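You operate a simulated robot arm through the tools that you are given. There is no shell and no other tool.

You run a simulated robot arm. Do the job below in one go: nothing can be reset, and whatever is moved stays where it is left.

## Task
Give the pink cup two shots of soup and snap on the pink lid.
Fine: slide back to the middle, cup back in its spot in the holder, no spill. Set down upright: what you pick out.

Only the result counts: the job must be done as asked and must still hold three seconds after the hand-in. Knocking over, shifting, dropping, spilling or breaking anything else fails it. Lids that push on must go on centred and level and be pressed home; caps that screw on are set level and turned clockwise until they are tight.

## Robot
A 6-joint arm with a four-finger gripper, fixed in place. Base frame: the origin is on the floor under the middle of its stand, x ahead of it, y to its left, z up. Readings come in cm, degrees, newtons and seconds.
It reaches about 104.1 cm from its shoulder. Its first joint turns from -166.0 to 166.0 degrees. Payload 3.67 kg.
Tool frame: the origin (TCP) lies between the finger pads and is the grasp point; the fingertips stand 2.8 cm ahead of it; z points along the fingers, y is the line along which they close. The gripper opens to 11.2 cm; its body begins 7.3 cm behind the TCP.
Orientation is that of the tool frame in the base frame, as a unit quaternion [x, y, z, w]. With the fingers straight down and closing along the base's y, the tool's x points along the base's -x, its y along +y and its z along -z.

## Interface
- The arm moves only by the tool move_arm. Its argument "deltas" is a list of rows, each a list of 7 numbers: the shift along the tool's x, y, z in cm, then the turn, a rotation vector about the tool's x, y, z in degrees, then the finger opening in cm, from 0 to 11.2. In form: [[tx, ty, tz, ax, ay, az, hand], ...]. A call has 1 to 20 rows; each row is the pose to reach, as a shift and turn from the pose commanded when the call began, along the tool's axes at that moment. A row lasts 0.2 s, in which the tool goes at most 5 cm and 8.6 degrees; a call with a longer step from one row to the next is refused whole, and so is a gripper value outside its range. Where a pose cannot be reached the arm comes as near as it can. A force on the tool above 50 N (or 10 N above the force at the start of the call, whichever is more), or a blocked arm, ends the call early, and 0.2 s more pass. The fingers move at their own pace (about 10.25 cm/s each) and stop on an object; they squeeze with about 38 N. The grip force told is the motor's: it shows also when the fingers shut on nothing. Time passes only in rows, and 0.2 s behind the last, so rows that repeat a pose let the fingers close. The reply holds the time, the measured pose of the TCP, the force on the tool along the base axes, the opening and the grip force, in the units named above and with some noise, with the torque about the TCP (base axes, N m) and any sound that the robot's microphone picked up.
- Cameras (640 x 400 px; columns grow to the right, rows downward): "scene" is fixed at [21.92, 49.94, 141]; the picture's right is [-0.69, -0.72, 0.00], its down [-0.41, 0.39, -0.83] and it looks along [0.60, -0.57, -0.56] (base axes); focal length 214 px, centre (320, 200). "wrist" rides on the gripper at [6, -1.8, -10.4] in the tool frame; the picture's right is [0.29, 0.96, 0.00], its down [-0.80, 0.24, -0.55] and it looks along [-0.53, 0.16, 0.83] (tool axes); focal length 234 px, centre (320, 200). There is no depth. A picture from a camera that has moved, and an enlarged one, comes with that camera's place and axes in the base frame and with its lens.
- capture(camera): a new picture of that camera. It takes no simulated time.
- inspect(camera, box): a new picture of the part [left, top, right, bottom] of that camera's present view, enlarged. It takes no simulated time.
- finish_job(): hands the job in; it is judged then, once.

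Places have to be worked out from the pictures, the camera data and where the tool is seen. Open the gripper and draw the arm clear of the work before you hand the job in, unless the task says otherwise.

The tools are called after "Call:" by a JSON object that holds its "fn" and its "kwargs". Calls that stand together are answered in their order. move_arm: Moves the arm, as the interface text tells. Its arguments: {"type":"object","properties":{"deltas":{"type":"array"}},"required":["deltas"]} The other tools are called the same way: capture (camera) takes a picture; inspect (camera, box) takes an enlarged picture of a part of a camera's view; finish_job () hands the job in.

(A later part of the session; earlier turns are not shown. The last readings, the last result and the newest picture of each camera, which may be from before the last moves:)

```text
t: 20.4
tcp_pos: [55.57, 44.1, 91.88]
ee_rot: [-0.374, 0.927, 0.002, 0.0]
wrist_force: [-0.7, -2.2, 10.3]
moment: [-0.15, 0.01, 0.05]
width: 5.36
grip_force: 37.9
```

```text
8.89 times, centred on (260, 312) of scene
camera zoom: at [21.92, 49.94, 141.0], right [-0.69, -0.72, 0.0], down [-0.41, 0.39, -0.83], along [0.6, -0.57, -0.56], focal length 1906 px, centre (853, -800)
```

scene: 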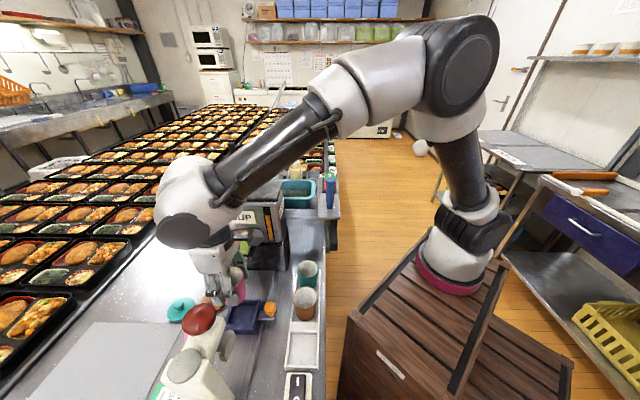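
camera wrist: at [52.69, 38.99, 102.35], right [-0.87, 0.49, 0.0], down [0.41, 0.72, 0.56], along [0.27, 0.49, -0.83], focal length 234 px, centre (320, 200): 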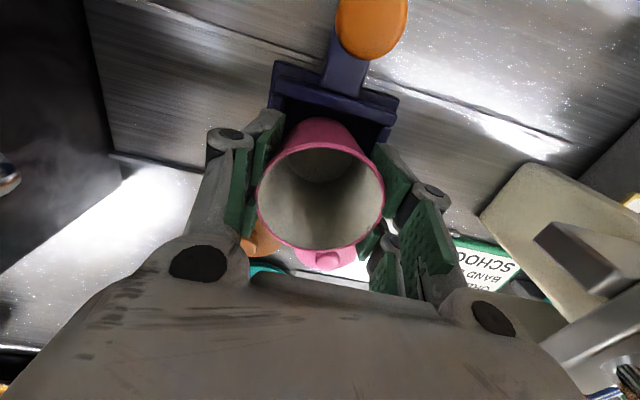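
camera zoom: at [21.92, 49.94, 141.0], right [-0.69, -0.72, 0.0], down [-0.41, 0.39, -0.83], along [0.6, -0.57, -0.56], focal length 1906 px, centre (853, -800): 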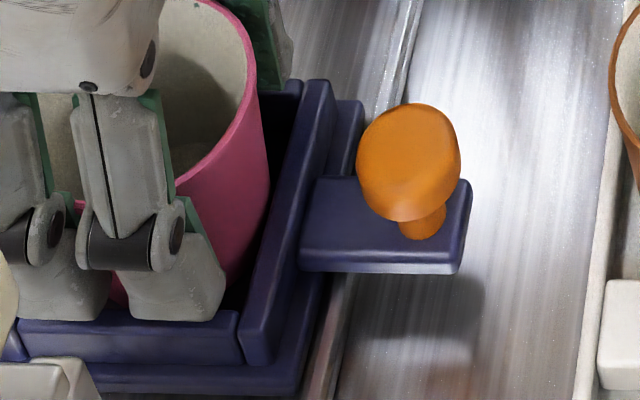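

The cup now sits centred in the recess on the floor. I'll open the fingers a little and check it stands on its own.

Call:
{"fn": "move_arm", "kwargs": {"deltas": [[0, 0, -0.1, 0, 0, 0, 5.6], [0, 0, -0.1, 0, 0, 0, 6.2], [0, 0, -0.1, 0, 0, 0, 6.9], [0, 0, -0.1, 0, 0, 0, 7.4], [0, 0, -0.1, 0, 0, 0, 7.4]]}}

Call:
{"fn": "capture", "kwargs": {"camera": "wrist"}}

Call:
{"fn": "inspect", "kwargs": {"camera": "scene", "box": [210, 270, 290, 335]}}

```text
t: 21.6
tcp_pos: [55.42, 44.12, 91.9]
ee_rot: [-0.374, 0.927, 0.002, -0.001]
wrist_force: [-0.2, 0.2, 0.4]
moment: [-0.01, 0.04, -0.04]
width: 7.4
grip_force: 0.1
```

```text
taken
camera wrist: at [52.48, 38.65, 102.38], right [-0.87, 0.49, 0.0], down [0.41, 0.72, 0.56], along [0.27, 0.49, -0.83], focal length 234 px, centre (320, 200)
```

wrist: 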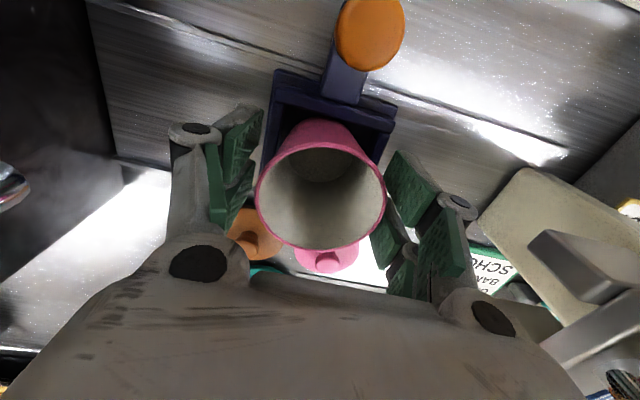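

```text
6.15 times, centred on (250, 302) of scene
camera zoom: at [21.92, 49.94, 141.0], right [-0.69, -0.72, 0.0], down [-0.41, 0.39, -0.83], along [0.6, -0.57, -0.56], focal length 1320 px, centre (751, -431)
```

zoom: 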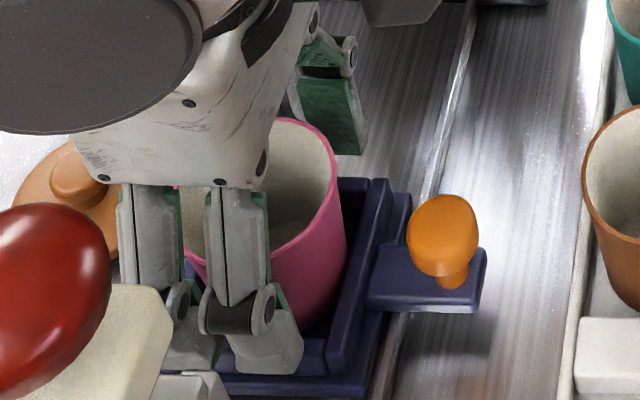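

The cup stands upright in the tray, released. I'll raise straight up and back off toward the robot, then survey the slide knob and dispenser.

Call:
{"fn": "move_arm", "kwargs": {"deltas": [[0, 0, -1, 0, 0, 0, 7.4], [0, 0, -2.5, 0, 0, 0, 7.4], [0, 0, -4.5, 0, 0, 0, 7.4], [0, 0, -7, 0, 0, 0, 7.4], [0, 0, -10, 0, 0, 0, 7.4], [2, 0, -12, 0, 0, 0, 7.4], [5, 0, -13, 0, 0, 0, 7.4], [8, 0, -13, 0, 0, 0, 7.4], [11, 0, -13, 0, 0, 0, 7.4], [14, 0, -13, 0, 0, 0, 7.4], [16, 0, -13, 0, 0, 0, 7.4]]}}

Call:
{"fn": "capture", "kwargs": {"camera": "wrist"}}

Call:
{"fn": "inspect", "kwargs": {"camera": "scene", "box": [190, 180, 330, 340]}}

```text
t: 24.0
tcp_pos: [43.93, 32.82, 104.72]
ee_rot: [-0.374, 0.927, 0.001, -0.001]
wrist_force: [0.6, -0.7, -0.1]
moment: [-0.02, 0.02, -0.02]
width: 7.41
grip_force: 0.0
```

```text
taken
camera wrist: at [40.94, 27.49, 115.3], right [-0.87, 0.49, 0.0], down [0.41, 0.72, 0.55], along [0.27, 0.49, -0.83], focal length 234 px, centre (320, 200)
```

wrist: 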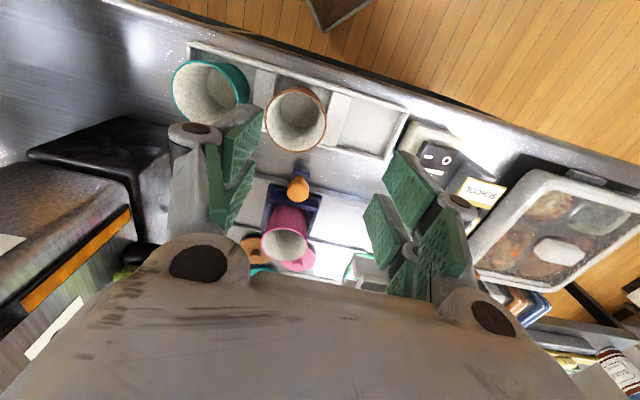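

```text
2.50 times, centred on (260, 260) of scene
camera zoom: at [21.92, 49.94, 141.0], right [-0.69, -0.72, 0.0], down [-0.41, 0.39, -0.83], along [0.6, -0.57, -0.56], focal length 536 px, centre (470, 50)
```

zoom: 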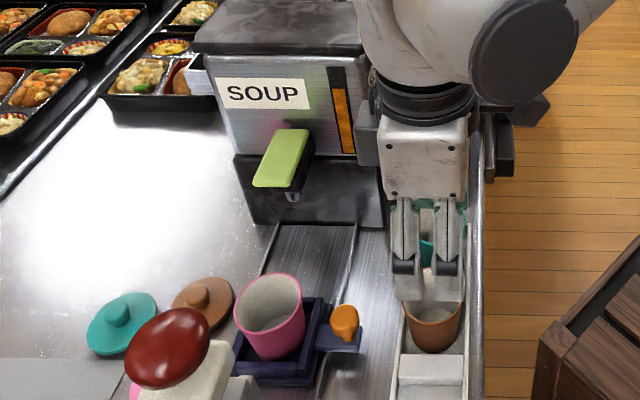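

The cup sits well in the tray. I'll measure the knob and dispenser front from the current views to plan how to cage the knob and slide it.

Call:
{"fn": "inspect", "kwargs": {"camera": "wrist", "box": [230, 150, 350, 280]}}

Call:
{"fn": "inspect", "kwargs": {"camera": "scene", "box": [220, 285, 285, 340]}}

Call:
{"fn": "inspect", "kwargs": {"camera": "scene", "box": [210, 200, 300, 280]}}

```text
3.08 times, centred on (290, 215) of wrist
camera zoom: at [40.94, 27.49, 115.3], right [-0.87, 0.49, 0.0], down [0.41, 0.72, 0.55], along [0.27, 0.49, -0.83], focal length 720 px, centre (412, 154)
```

zoom: 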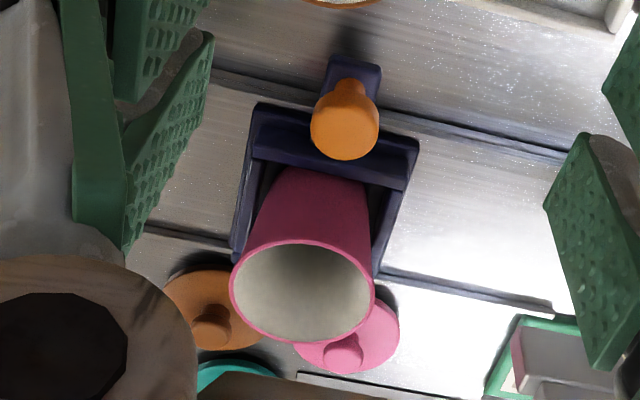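

```text
7.27 times, centred on (252, 312) of scene
camera zoom: at [21.92, 49.94, 141.0], right [-0.69, -0.72, 0.0], down [-0.41, 0.39, -0.83], along [0.6, -0.57, -0.56], focal length 1560 px, centre (811, -618)
```

zoom: 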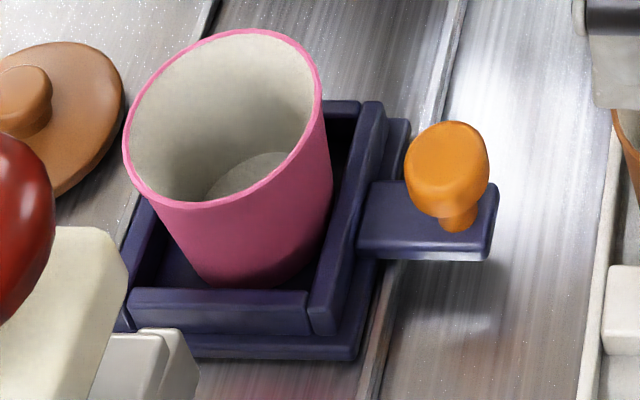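

```text
5.00 times, centred on (255, 240) of scene
camera zoom: at [21.92, 49.94, 141.0], right [-0.69, -0.72, 0.0], down [-0.41, 0.39, -0.83], along [0.6, -0.57, -0.56], focal length 1072 px, centre (645, 0)
```

zoom: 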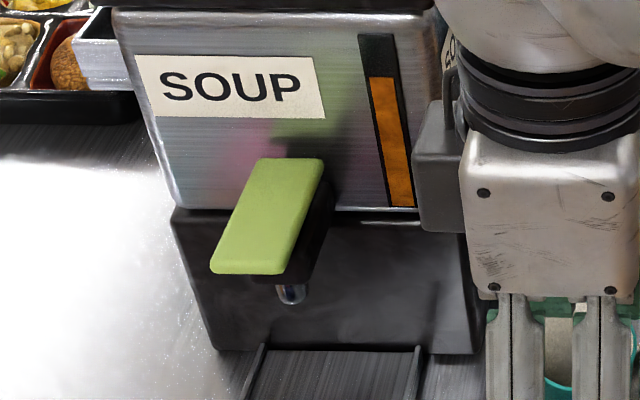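

The knob head measures about (50.4, 39.1, 91), Ø2.7 cm; the nozzle is about 10.5 cm along the track toward the dispenser. I'll tilt the tool 15° back for clearance from the machine and hover above the knob with fingers open 6 cm.

Call:
{"fn": "move_arm", "kwargs": {"deltas": [[-1.5, 0, 0.5, 0, -3, 0, 6], [-3, 0, 1.5, 0, -6, 0, 6], [-4.5, 0, 3, 0, -9, 0, 6], [-6, 0, 4.5, 0, -12, 0, 6], [-7, 0, 6, 0, -15, 0, 6], [-7.3, 0, 7, 0, -15, 0, 6]]}}

Call:
{"fn": "capture", "kwargs": {"camera": "wrist"}}

Call:
{"fn": "inspect", "kwargs": {"camera": "scene", "box": [200, 240, 340, 350]}}

```text
t: 25.4
tcp_pos: [49.2, 38.14, 98.01]
ee_rot: [-0.37, 0.92, 0.051, 0.121]
wrist_force: [0.1, -1.0, 0.8]
moment: [0.01, 0.0, 0.0]
width: 6.02
grip_force: 0.0
```

```text
taken
camera wrist: at [44.45, 30.91, 106.42], right [-0.87, 0.5, -0.07], down [0.29, 0.61, 0.74], along [0.41, 0.62, -0.67], focal length 234 px, centre (320, 200)
```

wrist: 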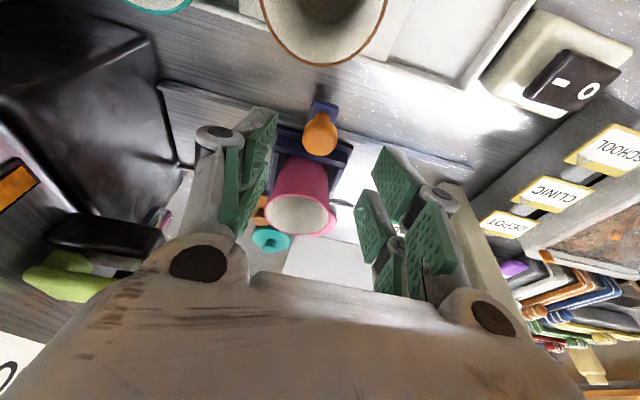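

```text
3.64 times, centred on (270, 295) of scene
camera zoom: at [21.92, 49.94, 141.0], right [-0.69, -0.72, 0.0], down [-0.41, 0.39, -0.83], along [0.6, -0.57, -0.56], focal length 780 px, centre (502, -146)
```

zoom: 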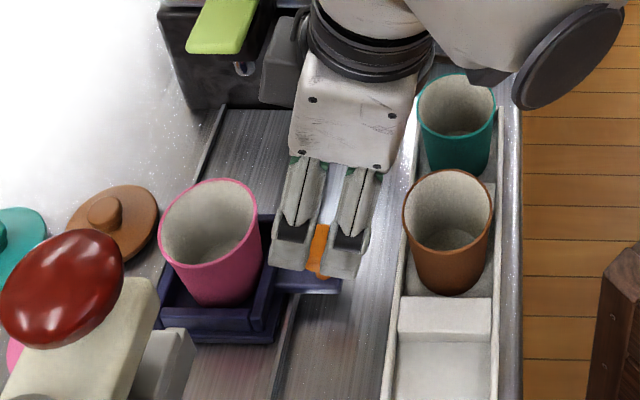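

I'll zoom the wrist view to check that the knob is centred between the fingers before descending.

Call:
{"fn": "inspect", "kwargs": {"camera": "wrist", "box": [260, 80, 380, 180]}}

```text
4.00 times, centred on (320, 130) of wrist
camera zoom: at [44.45, 30.91, 106.42], right [-0.87, 0.5, -0.07], down [0.29, 0.61, 0.74], along [0.41, 0.62, -0.67], focal length 937 px, centre (320, 480)
```

zoom: 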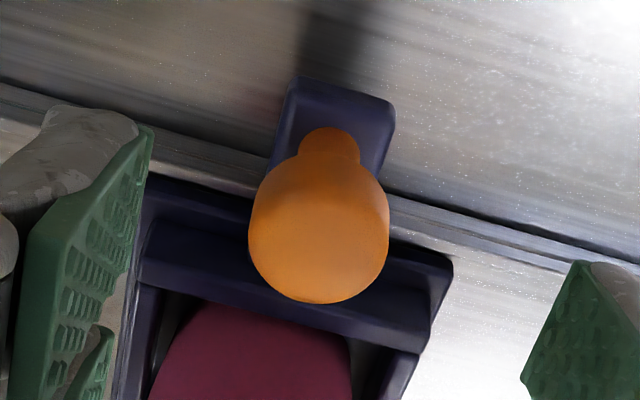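

The knob is centred between the finger pairs to about 1 mm. I'll descend vertically so one finger pair cages the knob.

Call:
{"fn": "move_arm", "kwargs": {"deltas": [[0.31, 0, 1.16, 0, 0, 0, 6], [0.67, -0.05, 2.5, 0, 0, 0, 6], [1.03, -0.1, 3.86, 0, 0, 0, 6], [1.37, -0.1, 5.1, 0, 0, 0, 6], [1.66, -0.1, 6.18, 0, 0, 0, 6]]}}

Call:
{"fn": "capture", "kwargs": {"camera": "wrist"}}

Call:
{"fn": "inspect", "kwargs": {"camera": "scene", "box": [210, 270, 300, 340]}}

```text
t: 26.6
tcp_pos: [49.43, 37.83, 91.55]
ee_rot: [-0.371, 0.92, 0.051, 0.121]
wrist_force: [-0.4, 0.5, 0.2]
moment: [0.02, 0.01, -0.01]
width: 5.98
grip_force: 0.0
```

```text
taken
camera wrist: at [44.46, 30.81, 100.01], right [-0.87, 0.5, -0.07], down [0.29, 0.61, 0.74], along [0.41, 0.62, -0.67], focal length 234 px, centre (320, 200)
```

wrist: 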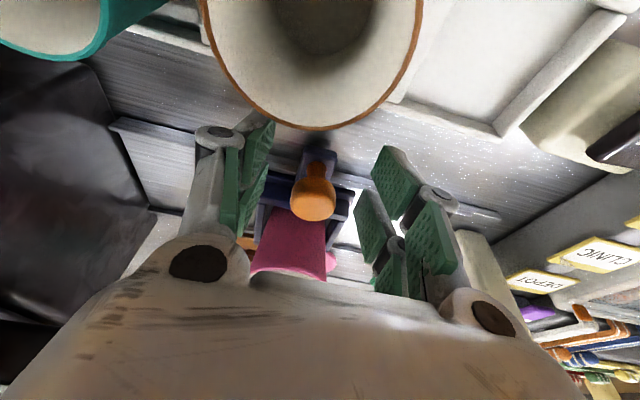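

```text
5.71 times, centred on (255, 305) of scene
camera zoom: at [21.92, 49.94, 141.0], right [-0.69, -0.72, 0.0], down [-0.41, 0.39, -0.83], along [0.6, -0.57, -0.56], focal length 1226 px, centre (691, -400)
```

zoom: 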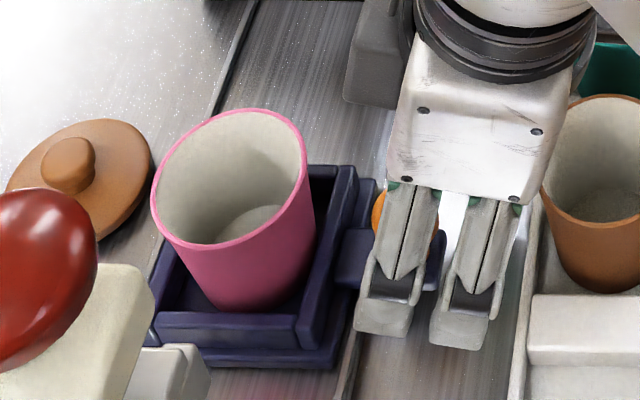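

The left finger pair straddles the knob. I'll close to a loose cage of about 3 cm.

Call:
{"fn": "move_arm", "kwargs": {"deltas": [[0, 0, 0, 0, 0, 0, 4.5], [0, 0, 0, 0, 0, 0, 3.4], [0, 0, 0, 0, 0, 0, 3.0], [0, 0, 0, 0, 0, 0, 3.0]]}}

Call:
{"fn": "inspect", "kwargs": {"camera": "wrist", "box": [220, 110, 440, 300]}}

```text
t: 27.6
tcp_pos: [49.29, 37.96, 91.51]
ee_rot: [-0.371, 0.919, 0.051, 0.12]
wrist_force: [0.2, -0.1, 0.2]
moment: [0.01, 0.01, 0.0]
width: 3.01
grip_force: 0.0
```

```text
2.11 times, centred on (330, 205) of wrist
camera zoom: at [44.45, 30.82, 100.02], right [-0.87, 0.5, -0.07], down [0.29, 0.61, 0.74], along [0.41, 0.62, -0.67], focal length 493 px, centre (299, 190)
```

zoom: 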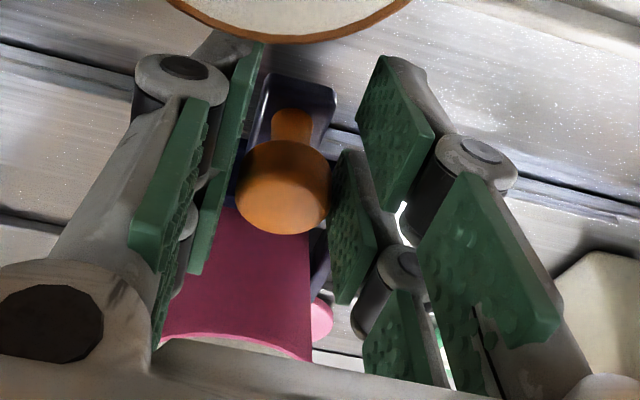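

The knob is caged with no squeeze. I'll slide it toward the dispenser slowly, watching for resistance.

Call:
{"fn": "move_arm", "kwargs": {"deltas": [[0, -0.4, 0, 0, 0, 0, 3.0], [0, -1.0, 0, 0, 0, 0, 3.0], [0, -1.8, 0, 0, 0, 0, 3.0], [0, -2.6, 0, 0, 0, 0, 3.0], [0, -3.4, 0, 0, 0, 0, 3.0], [0, -4.2, 0, 0, 0, 0, 3.0], [0, -5.0, 0, 0, 0, 0, 3.0], [0, -5.8, 0, 0, 0, 0, 3.0], [0, -6.5, 0, 0, 0, 0, 3.0], [0, -7.0, 0, 0, 0, 0, 3.0]]}}

Call:
{"fn": "capture", "kwargs": {"camera": "wrist"}}

Call:
{"fn": "inspect", "kwargs": {"camera": "scene", "box": [190, 210, 330, 340]}}

```text
t: 29.8
tcp_pos: [54.12, 33.01, 91.58]
ee_rot: [-0.371, 0.919, 0.05, 0.121]
wrist_force: [0.0, 0.6, -0.1]
moment: [0.02, 0.01, 0.01]
width: 3.04
grip_force: 0.2
```

```text
taken
camera wrist: at [49.39, 25.85, 100.03], right [-0.87, 0.5, -0.07], down [0.29, 0.61, 0.74], along [0.41, 0.62, -0.67], focal length 234 px, centre (320, 200)
```

wrist: 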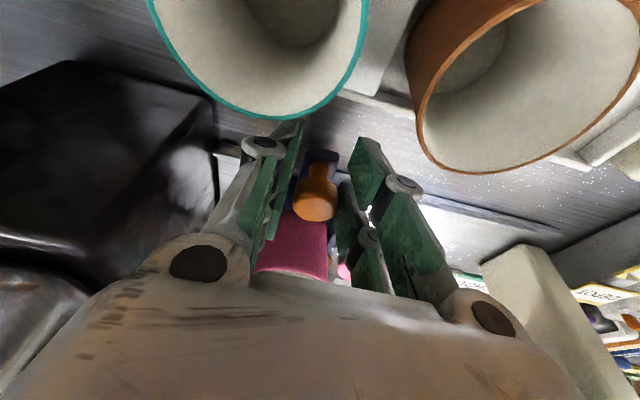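

```text
3.08 times, centred on (260, 275) of scene
camera zoom: at [21.92, 49.94, 141.0], right [-0.69, -0.72, 0.0], down [-0.41, 0.39, -0.83], along [0.6, -0.57, -0.56], focal length 660 px, centre (505, -31)
```

zoom: 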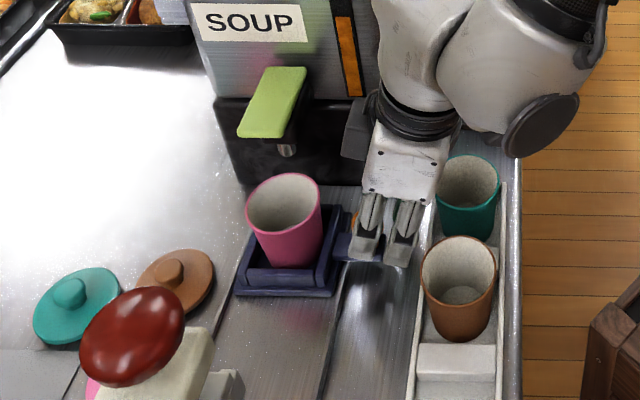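

The slide follows smoothly with almost no force. I'll continue more slowly toward the nozzle position.

Call:
{"fn": "move_arm", "kwargs": {"deltas": [[0, -0.5, 0, 0, 0, 0, 3.0], [0, -1.0, 0, 0, 0, 0, 3.0], [0, -1.5, 0, 0, 0, 0, 3.0], [0, -2.0, 0, 0, 0, 0, 3.0], [0, -2.5, 0, 0, 0, 0, 3.0], [0, -2.8, 0, 0, 0, 0, 3.0]]}}

Call:
{"fn": "inspect", "kwargs": {"camera": "wrist", "box": [200, 90, 480, 300]}}

Call:
{"fn": "inspect", "kwargs": {"camera": "scene", "box": [210, 220, 310, 310]}}

```text
t: 31.2
tcp_pos: [56.15, 30.98, 91.55]
ee_rot: [-0.371, 0.919, 0.05, 0.121]
wrist_force: [-0.2, 0.6, 0.0]
moment: [-0.03, 0.0, 0.02]
width: 3.03
grip_force: 0.4
```

```text
1.90 times, centred on (340, 195) of wrist
camera zoom: at [51.33, 23.75, 100.03], right [-0.87, 0.5, -0.07], down [0.29, 0.61, 0.74], along [0.41, 0.62, -0.67], focal length 446 px, centre (282, 210)
```

zoom: 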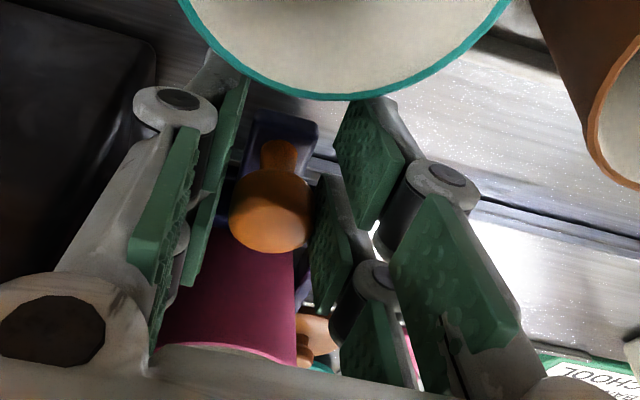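

```text
4.44 times, centred on (260, 265) of scene
camera zoom: at [21.92, 49.94, 141.0], right [-0.69, -0.72, 0.0], down [-0.41, 0.39, -0.83], along [0.6, -0.57, -0.56], focal length 953 px, centre (587, -89)
```

zoom: 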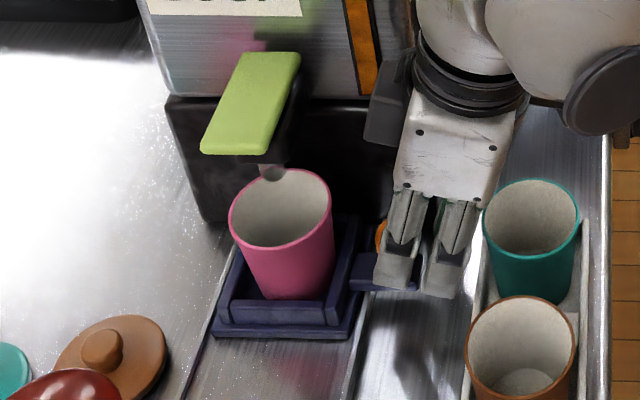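

The cup is nearly under the nozzle. I'll push on in small steps to find the end stop.

Call:
{"fn": "move_arm", "kwargs": {"deltas": [[0, -0.2, 0, 0, 0, 0, 3.0], [0, -0.4, 0, 0, 0, 0, 3.0], [0, -0.6, 0, 0, 0, 0, 3.0]]}}

Call:
{"fn": "inspect", "kwargs": {"camera": "scene", "box": [210, 220, 310, 310]}}

```text
t: 32.0
tcp_pos: [56.47, 30.45, 91.61]
ee_rot: [-0.371, 0.919, 0.049, 0.121]
wrist_force: [-1.1, -0.1, 0.2]
moment: [-0.06, -0.02, 0.04]
width: 3.02
grip_force: 0.0
```

```text
4.44 times, centred on (260, 265) of scene
camera zoom: at [21.92, 49.94, 141.0], right [-0.69, -0.72, 0.0], down [-0.41, 0.39, -0.83], along [0.6, -0.57, -0.56], focal length 953 px, centre (587, -89)
```

zoom: 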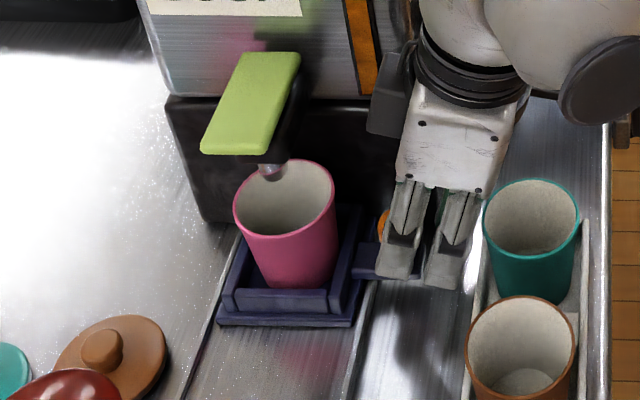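

There is no resistance yet, so I'll push a few more millimetres to see whether there is an end stop.

Call:
{"fn": "move_arm", "kwargs": {"deltas": [[0, -0.2, 0, 0, 0, 0, 3.0], [0, -0.4, 0, 0, 0, 0, 3.0], [0, -0.5, 0, 0, 0, 0, 3.0]]}}

Call:
{"fn": "inspect", "kwargs": {"camera": "scene", "box": [220, 225, 290, 305]}}

Call:
{"fn": "inspect", "kwargs": {"camera": "wrist", "box": [200, 90, 480, 300]}}

```text
t: 32.8
tcp_pos: [56.81, 30.23, 91.56]
ee_rot: [-0.372, 0.919, 0.051, 0.122]
wrist_force: [-6.1, 3.5, 2.3]
moment: [0.09, 0.05, 0.18]
width: 3.4
grip_force: 3.6
```

```text
5.00 times, centred on (255, 265) of scene
camera zoom: at [21.92, 49.94, 141.0], right [-0.69, -0.72, 0.0], down [-0.41, 0.39, -0.83], along [0.6, -0.57, -0.56], focal length 1072 px, centre (645, -125)
```

zoom: 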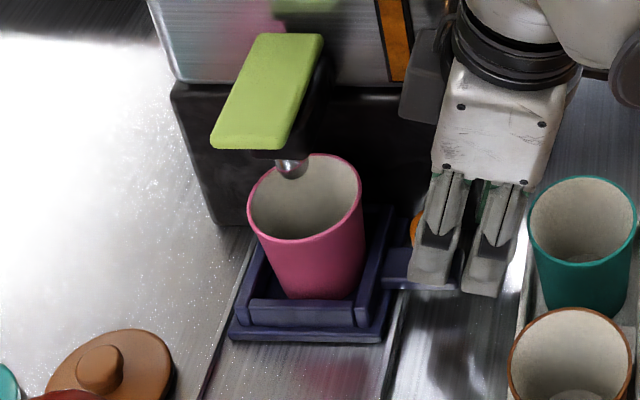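

```text
1.90 times, centred on (340, 195) of wrist
camera zoom: at [52.05, 23.03, 100.03], right [-0.87, 0.5, -0.07], down [0.28, 0.61, 0.74], along [0.41, 0.62, -0.67], focal length 446 px, centre (282, 210)
```

zoom: 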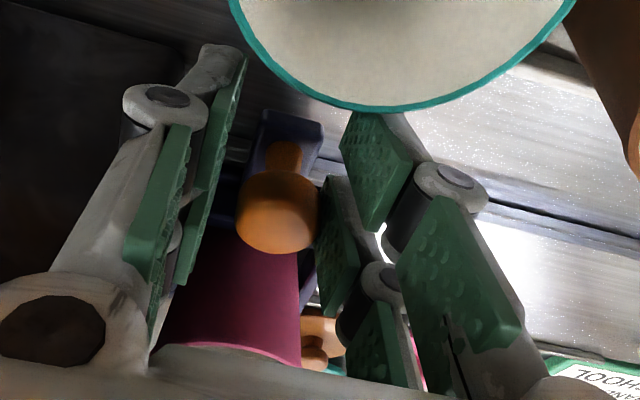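

Force rises to about 7 N along +u: the slide is against its end stop under the nozzle. I'll back off 3 mm, keep a small clearance around the knob, and lift straight up.

Call:
{"fn": "move_arm", "kwargs": {"deltas": [[0, 0.2, 0, 0, 0, 0, 3.4], [0, 0.35, 0, 0, 0, 0, 3.7], [0, 0.35, 0, 0, 0, 0, 3.7], [-0.26, 0.35, -0.97, 0, 0, 0, 3.7], [-0.65, 0.35, -2.4, 0, 0, 0, 3.7], [-1.17, 0.35, -4.3, 0, 0, 0, 3.7], [-1.8, 0.35, -6.8, 0, 0, 0, 3.7], [-2.6, 0.35, -9.7, 0, 0, 0, 3.7]]}}

Call:
{"fn": "capture", "kwargs": {"camera": "wrist"}}

Call:
{"fn": "inspect", "kwargs": {"camera": "scene", "box": [190, 180, 330, 310]}}

```text
t: 34.6
tcp_pos: [56.75, 30.42, 101.69]
ee_rot: [-0.371, 0.919, 0.05, 0.121]
wrist_force: [0.3, 0.5, -0.7]
moment: [-0.02, -0.01, 0.0]
width: 3.74
grip_force: 0.1
```

```text
taken
camera wrist: at [51.83, 23.3, 110.14], right [-0.87, 0.5, -0.07], down [0.29, 0.61, 0.74], along [0.41, 0.62, -0.67], focal length 234 px, centre (320, 200)
```

wrist: 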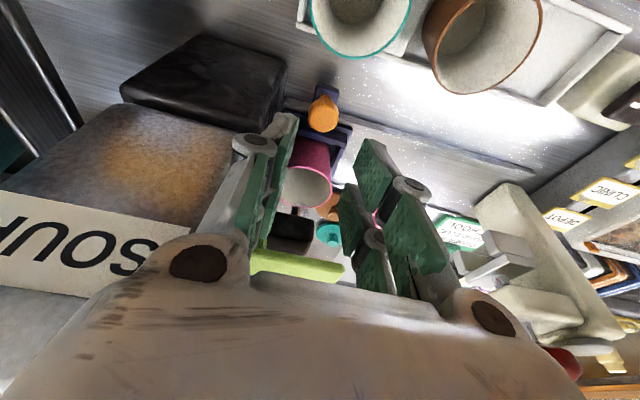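

```text
3.08 times, centred on (260, 245) of scene
camera zoom: at [21.92, 49.94, 141.0], right [-0.69, -0.72, 0.0], down [-0.41, 0.39, -0.83], along [0.6, -0.57, -0.56], focal length 660 px, centre (505, 62)
```

zoom: 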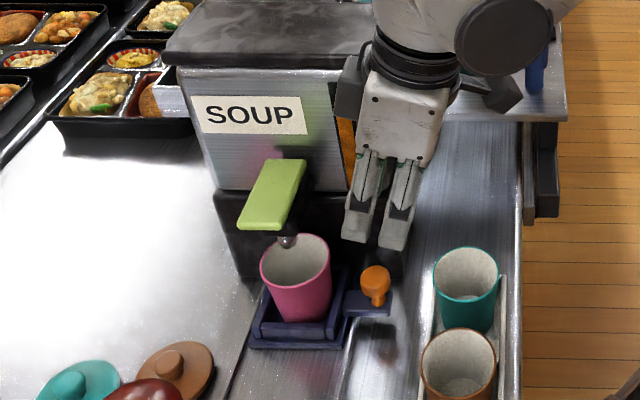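

The slide stayed put. I'll zoom in to verify nozzle-to-cup alignment.

Call:
{"fn": "inspect", "kwargs": {"camera": "wrist", "box": [250, 80, 370, 290]}}

Call:
{"fn": "inspect", "kwargs": {"camera": "scene", "box": [235, 225, 285, 295]}}

```text
1.90 times, centred on (310, 185) of wrist
camera zoom: at [51.83, 23.3, 110.14], right [-0.87, 0.5, -0.07], down [0.29, 0.61, 0.74], along [0.41, 0.62, -0.67], focal length 446 px, centre (339, 229)
```

zoom: 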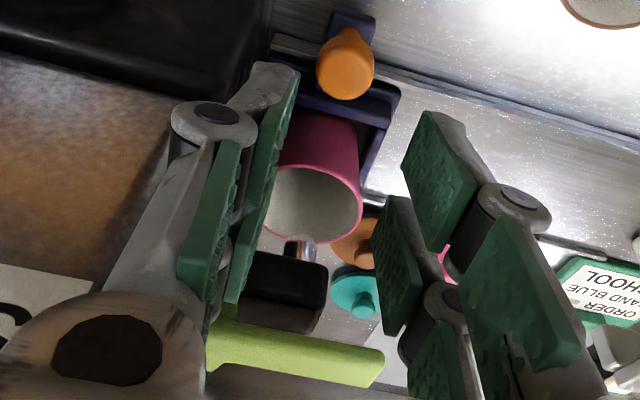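

```text
5.71 times, centred on (260, 260) of scene
camera zoom: at [21.92, 49.94, 141.0], right [-0.69, -0.72, 0.0], down [-0.41, 0.39, -0.83], along [0.6, -0.57, -0.56], focal length 1226 px, centre (663, -143)
```

zoom: 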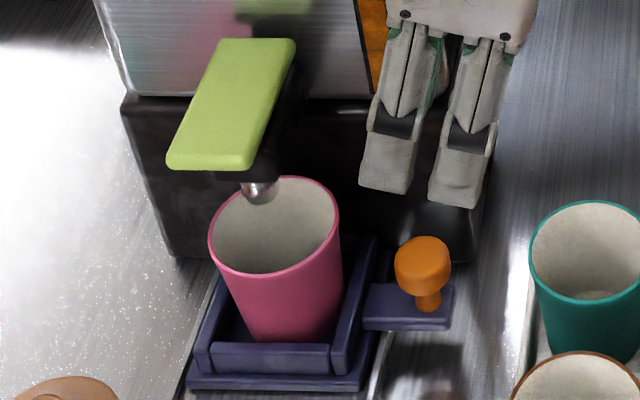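

Triangulation puts the nozzle tip at (63.05, 36.8, 95.5), only about 0.45 cm from the cup's centre. The lever top is level at z≈101.9, with its tip near u −7. I'll close the fingers, level the tool, and hover above the lever's outer half.

Call:
{"fn": "move_arm", "kwargs": {"deltas": [[-0.8, 0, -3, 0, 0, 0, 2], [-1.6, 0, -6, 0, 3, 0, 1], [-2.33, 0, -8.69, 0, 6, 0, 0], [-4.5, 0.5, -8.1, 0, 9, 0, 0], [-7, 1, -7.4, 0, 12, 0, 0], [-9.3, 1.6, -6.8, 0, 15, 0, 0], [-10.97, 2.07, -6.38, 0, 15, 0, 0], [-10.97, 2.07, -6.38, 0, 15, 0, 0]]}}

Call:
{"fn": "capture", "kwargs": {"camera": "wrist"}}

Call:
{"fn": "inspect", "kwargs": {"camera": "scene", "box": [190, 150, 330, 310]}}

```text
t: 36.4
tcp_pos: [61.64, 38.1, 110.63]
ee_rot: [-0.375, 0.927, 0.001, -0.001]
wrist_force: [-0.1, 0.0, 0.4]
moment: [0.0, -0.02, 0.0]
width: 0.0
grip_force: 35.6
```

```text
taken
camera wrist: at [58.64, 32.72, 121.08], right [-0.87, 0.49, 0.0], down [0.41, 0.72, 0.56], along [0.27, 0.49, -0.83], focal length 234 px, centre (320, 200)
```

wrist: 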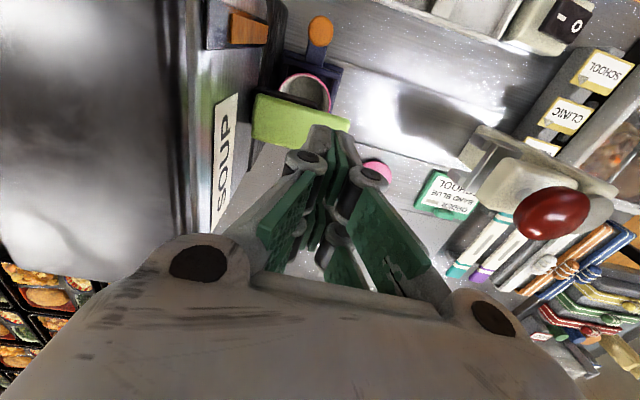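

```text
2.50 times, centred on (260, 230) of scene
camera zoom: at [21.92, 49.94, 141.0], right [-0.69, -0.72, 0.0], down [-0.41, 0.39, -0.83], along [0.6, -0.57, -0.56], focal length 536 px, centre (470, 125)
```

zoom: 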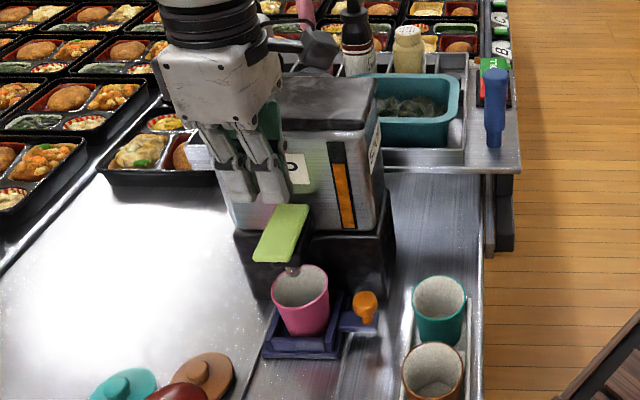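

I'll zoom in to see where the closed fingertips project onto the lever.

Call:
{"fn": "inspect", "kwargs": {"camera": "wrist", "box": [230, 60, 400, 190]}}

```text
3.08 times, centred on (315, 125) of wrist
camera zoom: at [58.64, 32.72, 121.08], right [-0.87, 0.49, 0.0], down [0.41, 0.72, 0.56], along [0.27, 0.49, -0.83], focal length 720 px, centre (335, 431)
```

zoom: 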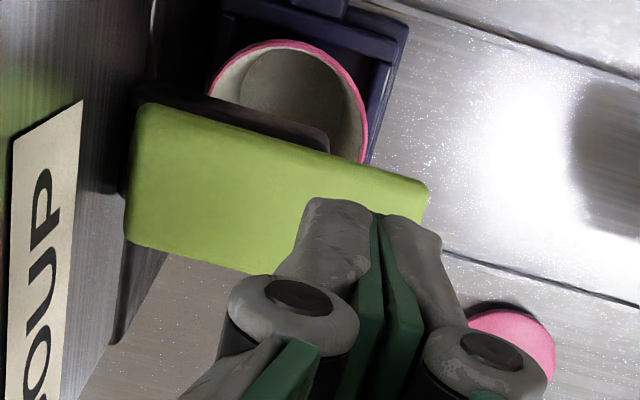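

The axis lands mid-lever, about 2.4 cm from its tip. I'll shift slightly toward the tip, descend to just above the lever, then press in small steps.

Call:
{"fn": "move_arm", "kwargs": {"deltas": [[0, 0.3, 1.2, 0, 0, 0, 0], [0, 0.6, 2.6, 0, 0, 0, 0], [0, 0.6, 4.0, 0, 0, 0, 0], [0, 0.6, 5.0, 0, 0, 0, 0], [0, 0.6, 5.3, 0, 0, 0, 0]]}}

Call:
{"fn": "inspect", "kwargs": {"camera": "scene", "box": [210, 190, 310, 290]}}

```text
t: 37.6
tcp_pos: [61.4, 38.51, 105.24]
ee_rot: [-0.374, 0.927, 0.001, 0.0]
wrist_force: [0.3, -0.4, 0.4]
moment: [0.0, -0.03, 0.02]
width: 0.0
grip_force: 35.8
```

```text
4.00 times, centred on (260, 240) of scene
camera zoom: at [21.92, 49.94, 141.0], right [-0.69, -0.72, 0.0], down [-0.41, 0.39, -0.83], along [0.6, -0.57, -0.56], focal length 858 px, centre (560, 40)
```

zoom: 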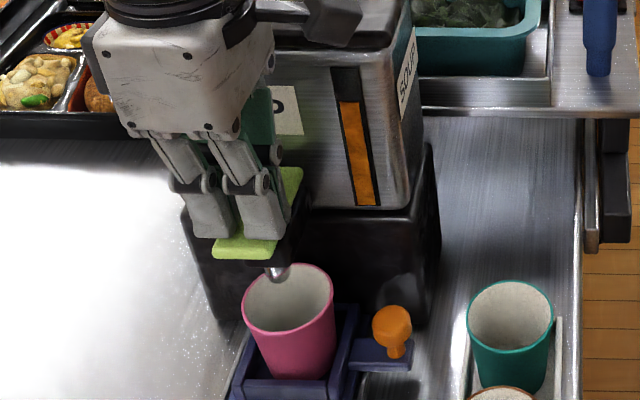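

The fingertips are just above the lever, centred across it. I'll press down in small increments and read the force and sound.

Call:
{"fn": "move_arm", "kwargs": {"deltas": [[0, 0, 0.3, 0, 0, 0, 0], [0, 0, 0.6, 0, 0, 0, 0], [0, 0, 0.9, 0, 0, 0, 0]]}}

```text
t: 38.4
tcp_pos: [61.25, 38.5, 104.35]
ee_rot: [-0.375, 0.927, 0.001, -0.001]
wrist_force: [-0.7, 0.1, 0.7]
moment: [0.0, 0.03, 0.03]
width: 0.0
grip_force: 35.7
```

No contact yet at tip height ~101.5, so I continue pressing gently.

Call:
{"fn": "move_arm", "kwargs": {"deltas": [[0, 0, 0.2, 0, 0, 0, 0], [0, 0, 0.4, 0, 0, 0, 0], [0, 0, 0.6, 0, 0, 0, 0]]}}

Call:
{"fn": "inspect", "kwargs": {"camera": "scene", "box": [210, 190, 310, 290]}}

```text
t: 39.2
tcp_pos: [61.2, 38.51, 104.07]
ee_rot: [-0.374, 0.927, 0.002, 0.001]
wrist_force: [4.5, 0.7, 21.4]
moment: [-0.13, -0.2, 0.02]
width: 0.0
grip_force: 35.4
```

```text
4.00 times, centred on (260, 240) of scene
camera zoom: at [21.92, 49.94, 141.0], right [-0.69, -0.72, 0.0], down [-0.41, 0.39, -0.83], along [0.6, -0.57, -0.56], focal length 858 px, centre (560, 40)
```

zoom: 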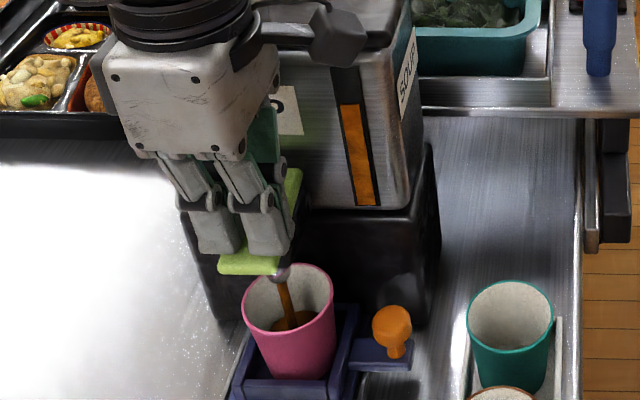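

The lever triggered at about 21 N and soup is streaming into the cup. I'll release the lever and watch whether the shot completes by itself.

Call:
{"fn": "move_arm", "kwargs": {"deltas": [[0, 0, -0.7, 0, 0, 0, 0], [0, 0, -1.6, 0, 0, 0, 0]]}}

Call:
{"fn": "inspect", "kwargs": {"camera": "scene", "box": [210, 190, 310, 290]}}

```text
t: 39.8
tcp_pos: [61.16, 38.42, 105.32]
ee_rot: [-0.375, 0.927, 0.001, -0.001]
wrist_force: [-0.3, 0.5, -1.0]
moment: [0.02, 0.03, -0.01]
width: 0.0
grip_force: 35.6
```

```text
4.00 times, centred on (260, 240) of scene
camera zoom: at [21.92, 49.94, 141.0], right [-0.69, -0.72, 0.0], down [-0.41, 0.39, -0.83], along [0.6, -0.57, -0.56], focal length 858 px, centre (560, 40)
```

zoom: 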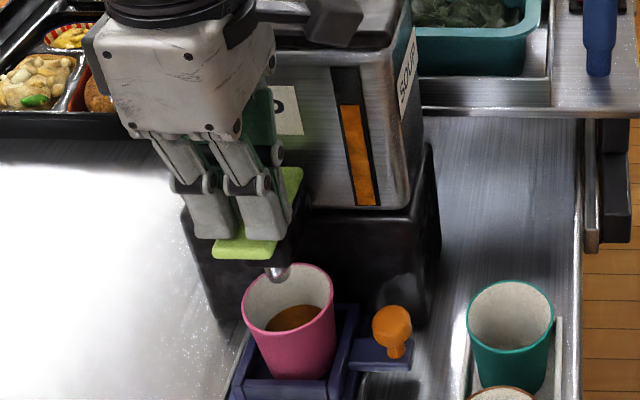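

The stream stopped after release. I'll measure the current soup level closely before the second shot.

Call:
{"fn": "inspect", "kwargs": {"camera": "scene", "box": [240, 245, 285, 295]}}

Call:
{"fn": "inspect", "kwargs": {"camera": "wrist", "box": [230, 40, 400, 190]}}

Call:
{"fn": "inspect", "kwargs": {"camera": "scene", "box": [270, 195, 310, 245]}}

```text
8.00 times, centred on (262, 270) of scene
camera zoom: at [21.92, 49.94, 141.0], right [-0.69, -0.72, 0.0], down [-0.41, 0.39, -0.83], along [0.6, -0.57, -0.56], focal length 1716 px, centre (780, -360)
```

zoom: 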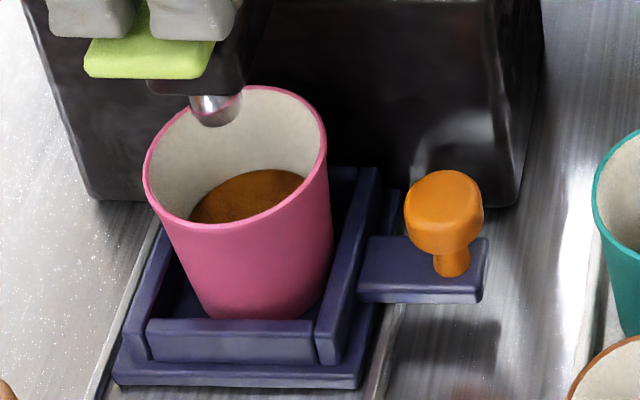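

```text
2.67 times, centred on (315, 115) of wrist
camera zoom: at [58.22, 33.05, 115.73], right [-0.87, 0.49, 0.0], down [0.41, 0.73, 0.55], along [0.27, 0.48, -0.83], focal length 624 px, centre (333, 427)
```

zoom: 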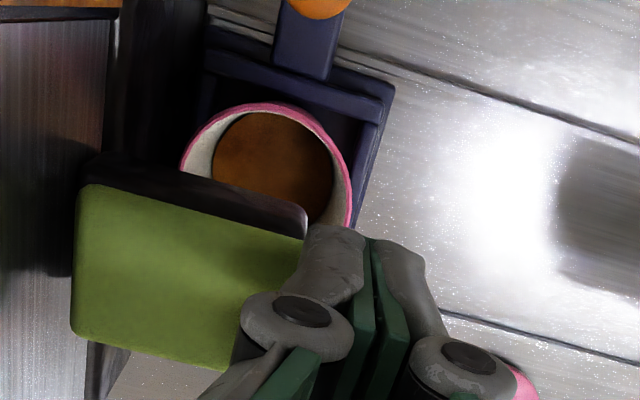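

```text
8.00 times, centred on (290, 220) of scene
camera zoom: at [21.92, 49.94, 141.0], right [-0.69, -0.72, 0.0], down [-0.41, 0.39, -0.83], along [0.6, -0.57, -0.56], focal length 1716 px, centre (560, 40)
```

zoom: 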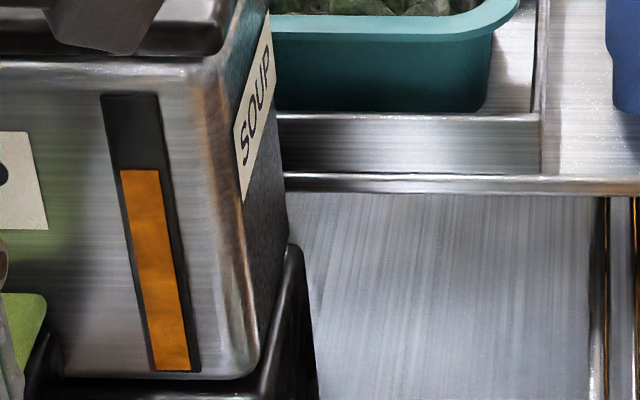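

The cup holds about 2 cm of soup (roughly 40%), consistent with one metered shot. I'll press the lever the same way for the second shot and look right after.

Call:
{"fn": "move_arm", "kwargs": {"deltas": [[0, 0, 0.5, 0, 0, 0, 0], [0, 0, 1.0, 0, 0, 0, 0], [0, 0, 1.3, 0, 0, 0, 0], [0, 0, 1.5, 0, 0, 0, 0], [0, 0, 1.65, 0, 0, 0, 0]]}}

Call:
{"fn": "inspect", "kwargs": {"camera": "scene", "box": [240, 245, 285, 295]}}

```text
t: 41.0
tcp_pos: [61.14, 38.66, 104.06]
ee_rot: [-0.375, 0.927, 0.003, 0.003]
wrist_force: [-2.9, -0.9, 25.6]
moment: [-0.19, -0.08, -0.02]
width: 0.0
grip_force: 35.7
```

```text
8.00 times, centred on (262, 270) of scene
camera zoom: at [21.92, 49.94, 141.0], right [-0.69, -0.72, 0.0], down [-0.41, 0.39, -0.83], along [0.6, -0.57, -0.56], focal length 1716 px, centre (780, -360)
```

zoom: 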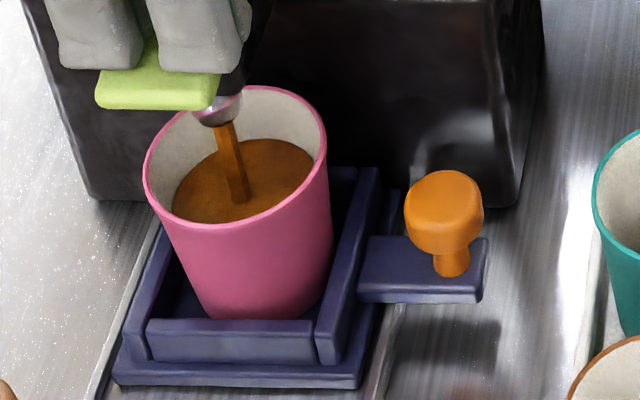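

Soup is streaming with the level clearly rising. I'll release now with the same timing as the first shot.

Call:
{"fn": "move_arm", "kwargs": {"deltas": [[0, 0, -0.7, 0, 0, 0, 0], [0, 0, -1.6, 0, 0, 0, 0]]}}

Call:
{"fn": "inspect", "kwargs": {"camera": "scene", "box": [240, 245, 285, 295]}}

Call:
{"fn": "inspect", "kwargs": {"camera": "scene", "box": [270, 195, 310, 245]}}

```text
t: 41.6
tcp_pos: [61.09, 38.48, 105.2]
ee_rot: [-0.375, 0.927, 0.002, -0.001]
wrist_force: [-0.5, -0.3, 0.2]
moment: [0.01, 0.0, 0.01]
width: 0.04
grip_force: 35.4
```

```text
8.00 times, centred on (262, 270) of scene
camera zoom: at [21.92, 49.94, 141.0], right [-0.69, -0.72, 0.0], down [-0.41, 0.39, -0.83], along [0.6, -0.57, -0.56], focal length 1716 px, centre (780, -360)
```

zoom: 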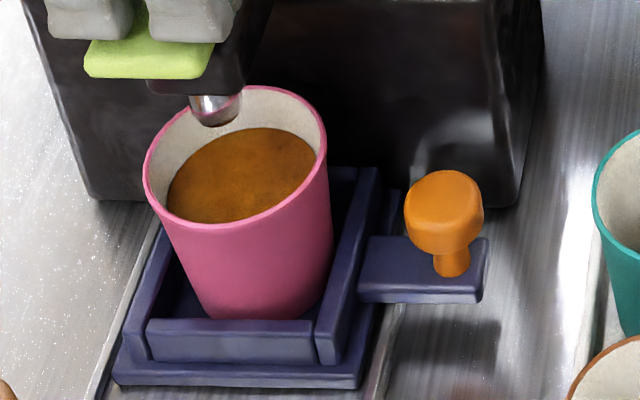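

```text
8.00 times, centred on (290, 220) of scene
camera zoom: at [21.92, 49.94, 141.0], right [-0.69, -0.72, 0.0], down [-0.41, 0.39, -0.83], along [0.6, -0.57, -0.56], focal length 1716 px, centre (560, 40)
```

zoom: 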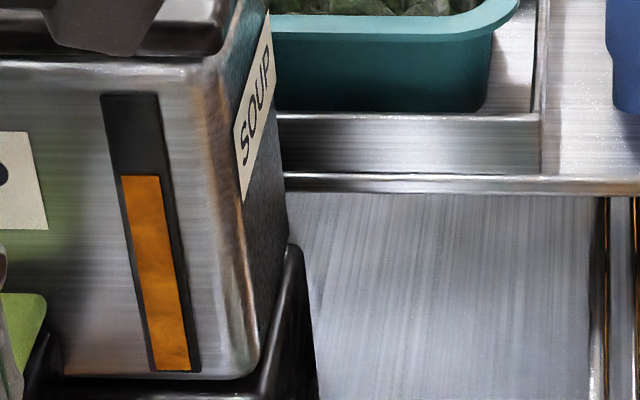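

Both shots are in: the gauge dropped twice equally and the soup stands about 1.3 cm below the rim. Now I raise off the lever and return above the slide knob with the same 15° tilt.

Call:
{"fn": "move_arm", "kwargs": {"deltas": [[0, 0, -3, 0, 0, 0, 0], [0, 0, -6.5, 0, 0, 0, 0], [2.5, -0.7, -6.8, 0, -3, 0, 1], [5, -1.5, -6.8, 0, -7, 0, 2.5], [7.2, -2.2, -6, 0, -11, 0, 3.7], [8.85, -2.71, -4, 0, -15, 0, 3.7], [8.85, -2.71, -1, 0, -15, 0, 3.7], [8.85, -2.71, 2, 0, -15, 0, 3.7], [8.85, -2.71, 3, 0, -15, 0, 3.7]]}}

Call:
{"fn": "capture", "kwargs": {"camera": "wrist"}}

Call:
{"fn": "inspect", "kwargs": {"camera": "wrist", "box": [260, 70, 380, 170]}}

```text
t: 43.5
tcp_pos: [56.93, 30.59, 104.32]
ee_rot: [-0.372, 0.917, 0.055, 0.131]
wrist_force: [-15.1, -13.6, 24.1]
moment: [0.52, -2.01, -0.87]
width: 3.71
grip_force: 0.1
stopped in row 9: the force on the tool passed its limit at 82 N (the readings are from after the stop); the commanded pose is now the measured one
```

```text
taken
camera wrist: at [52.02, 23.29, 112.7], right [-0.87, 0.49, -0.08], down [0.27, 0.6, 0.76], along [0.42, 0.63, -0.65], focal length 234 px, centre (320, 200)
```

wrist: 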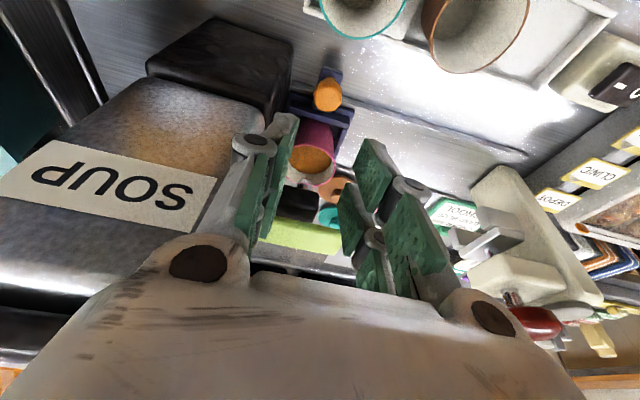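

```text
4.00 times, centred on (320, 120) of wrist
camera zoom: at [52.02, 23.29, 112.7], right [-0.87, 0.49, -0.08], down [0.27, 0.6, 0.76], along [0.42, 0.63, -0.65], focal length 937 px, centre (320, 520)
```

zoom: 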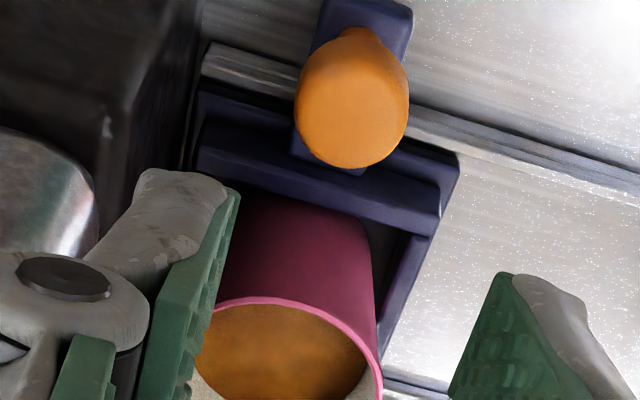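

The descent was stopped by contact (force toward the robot and up), probably the gripper's rear housing touching the machine's edge. I'll look at the scene before moving anything.

Call:
{"fn": "inspect", "kwargs": {"camera": "scene", "box": [180, 130, 340, 310]}}

Call:
{"fn": "inspect", "kwargs": {"camera": "scene", "box": [230, 165, 320, 240]}}

```text
2.22 times, centred on (260, 220) of scene
camera zoom: at [21.92, 49.94, 141.0], right [-0.69, -0.72, 0.0], down [-0.41, 0.39, -0.83], along [0.6, -0.57, -0.56], focal length 477 px, centre (453, 156)
```

zoom: 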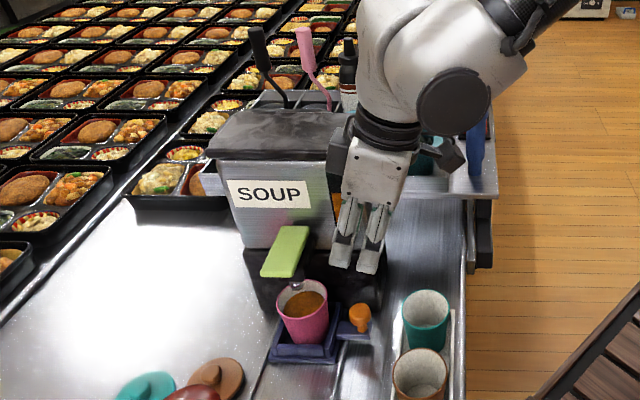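

```text
5.33 times, centred on (275, 202) of scene
camera zoom: at [21.92, 49.94, 141.0], right [-0.69, -0.72, 0.0], down [-0.41, 0.39, -0.83], along [0.6, -0.57, -0.56], focal length 1144 px, centre (560, 187)
```

zoom: 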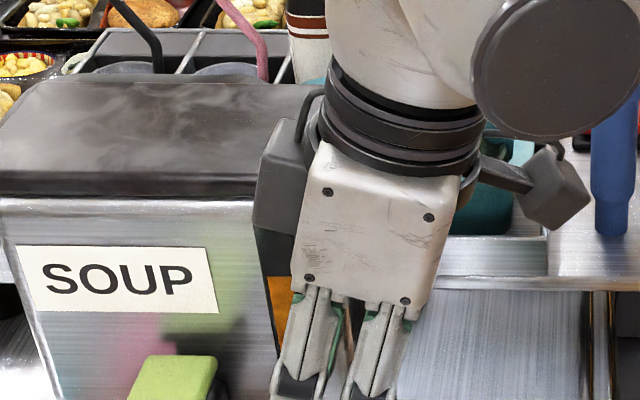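

The gripper's side housing is touching the machine's top lid edge. I'll retreat gently toward the robot and upward, then check that the machine hasn't moved.

Call:
{"fn": "move_arm", "kwargs": {"deltas": [[0.2, 0, -0.2, 0, 0, 0, 3.7], [0.4, 0, -0.42, 0, 0, 0, 3.7], [0.85, 0, -0.65, 0, 0, 0, 3.7], [1.32, 0, -0.87, 0, 0, 0, 3.7], [2.0, 0, -1.3, 0, 0, 0, 3.7], [2.64, 0, -1.75, 0, 0, 0, 3.7]]}}

Call:
{"fn": "inspect", "kwargs": {"camera": "scene", "box": [180, 130, 340, 310]}}

```text
t: 44.9
tcp_pos: [54.87, 28.57, 104.95]
ee_rot: [-0.372, 0.918, 0.054, 0.129]
wrist_force: [0.4, 0.5, 0.6]
moment: [0.01, 0.0, 0.01]
width: 3.7
grip_force: 0.0
```

```text
2.22 times, centred on (260, 220) of scene
camera zoom: at [21.92, 49.94, 141.0], right [-0.69, -0.72, 0.0], down [-0.41, 0.39, -0.83], along [0.6, -0.57, -0.56], focal length 477 px, centre (453, 156)
```

zoom: 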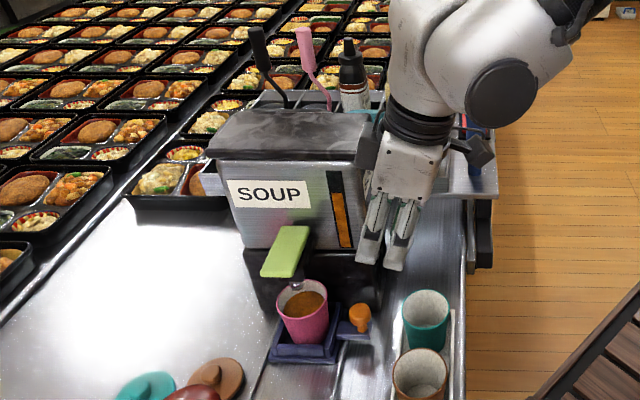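

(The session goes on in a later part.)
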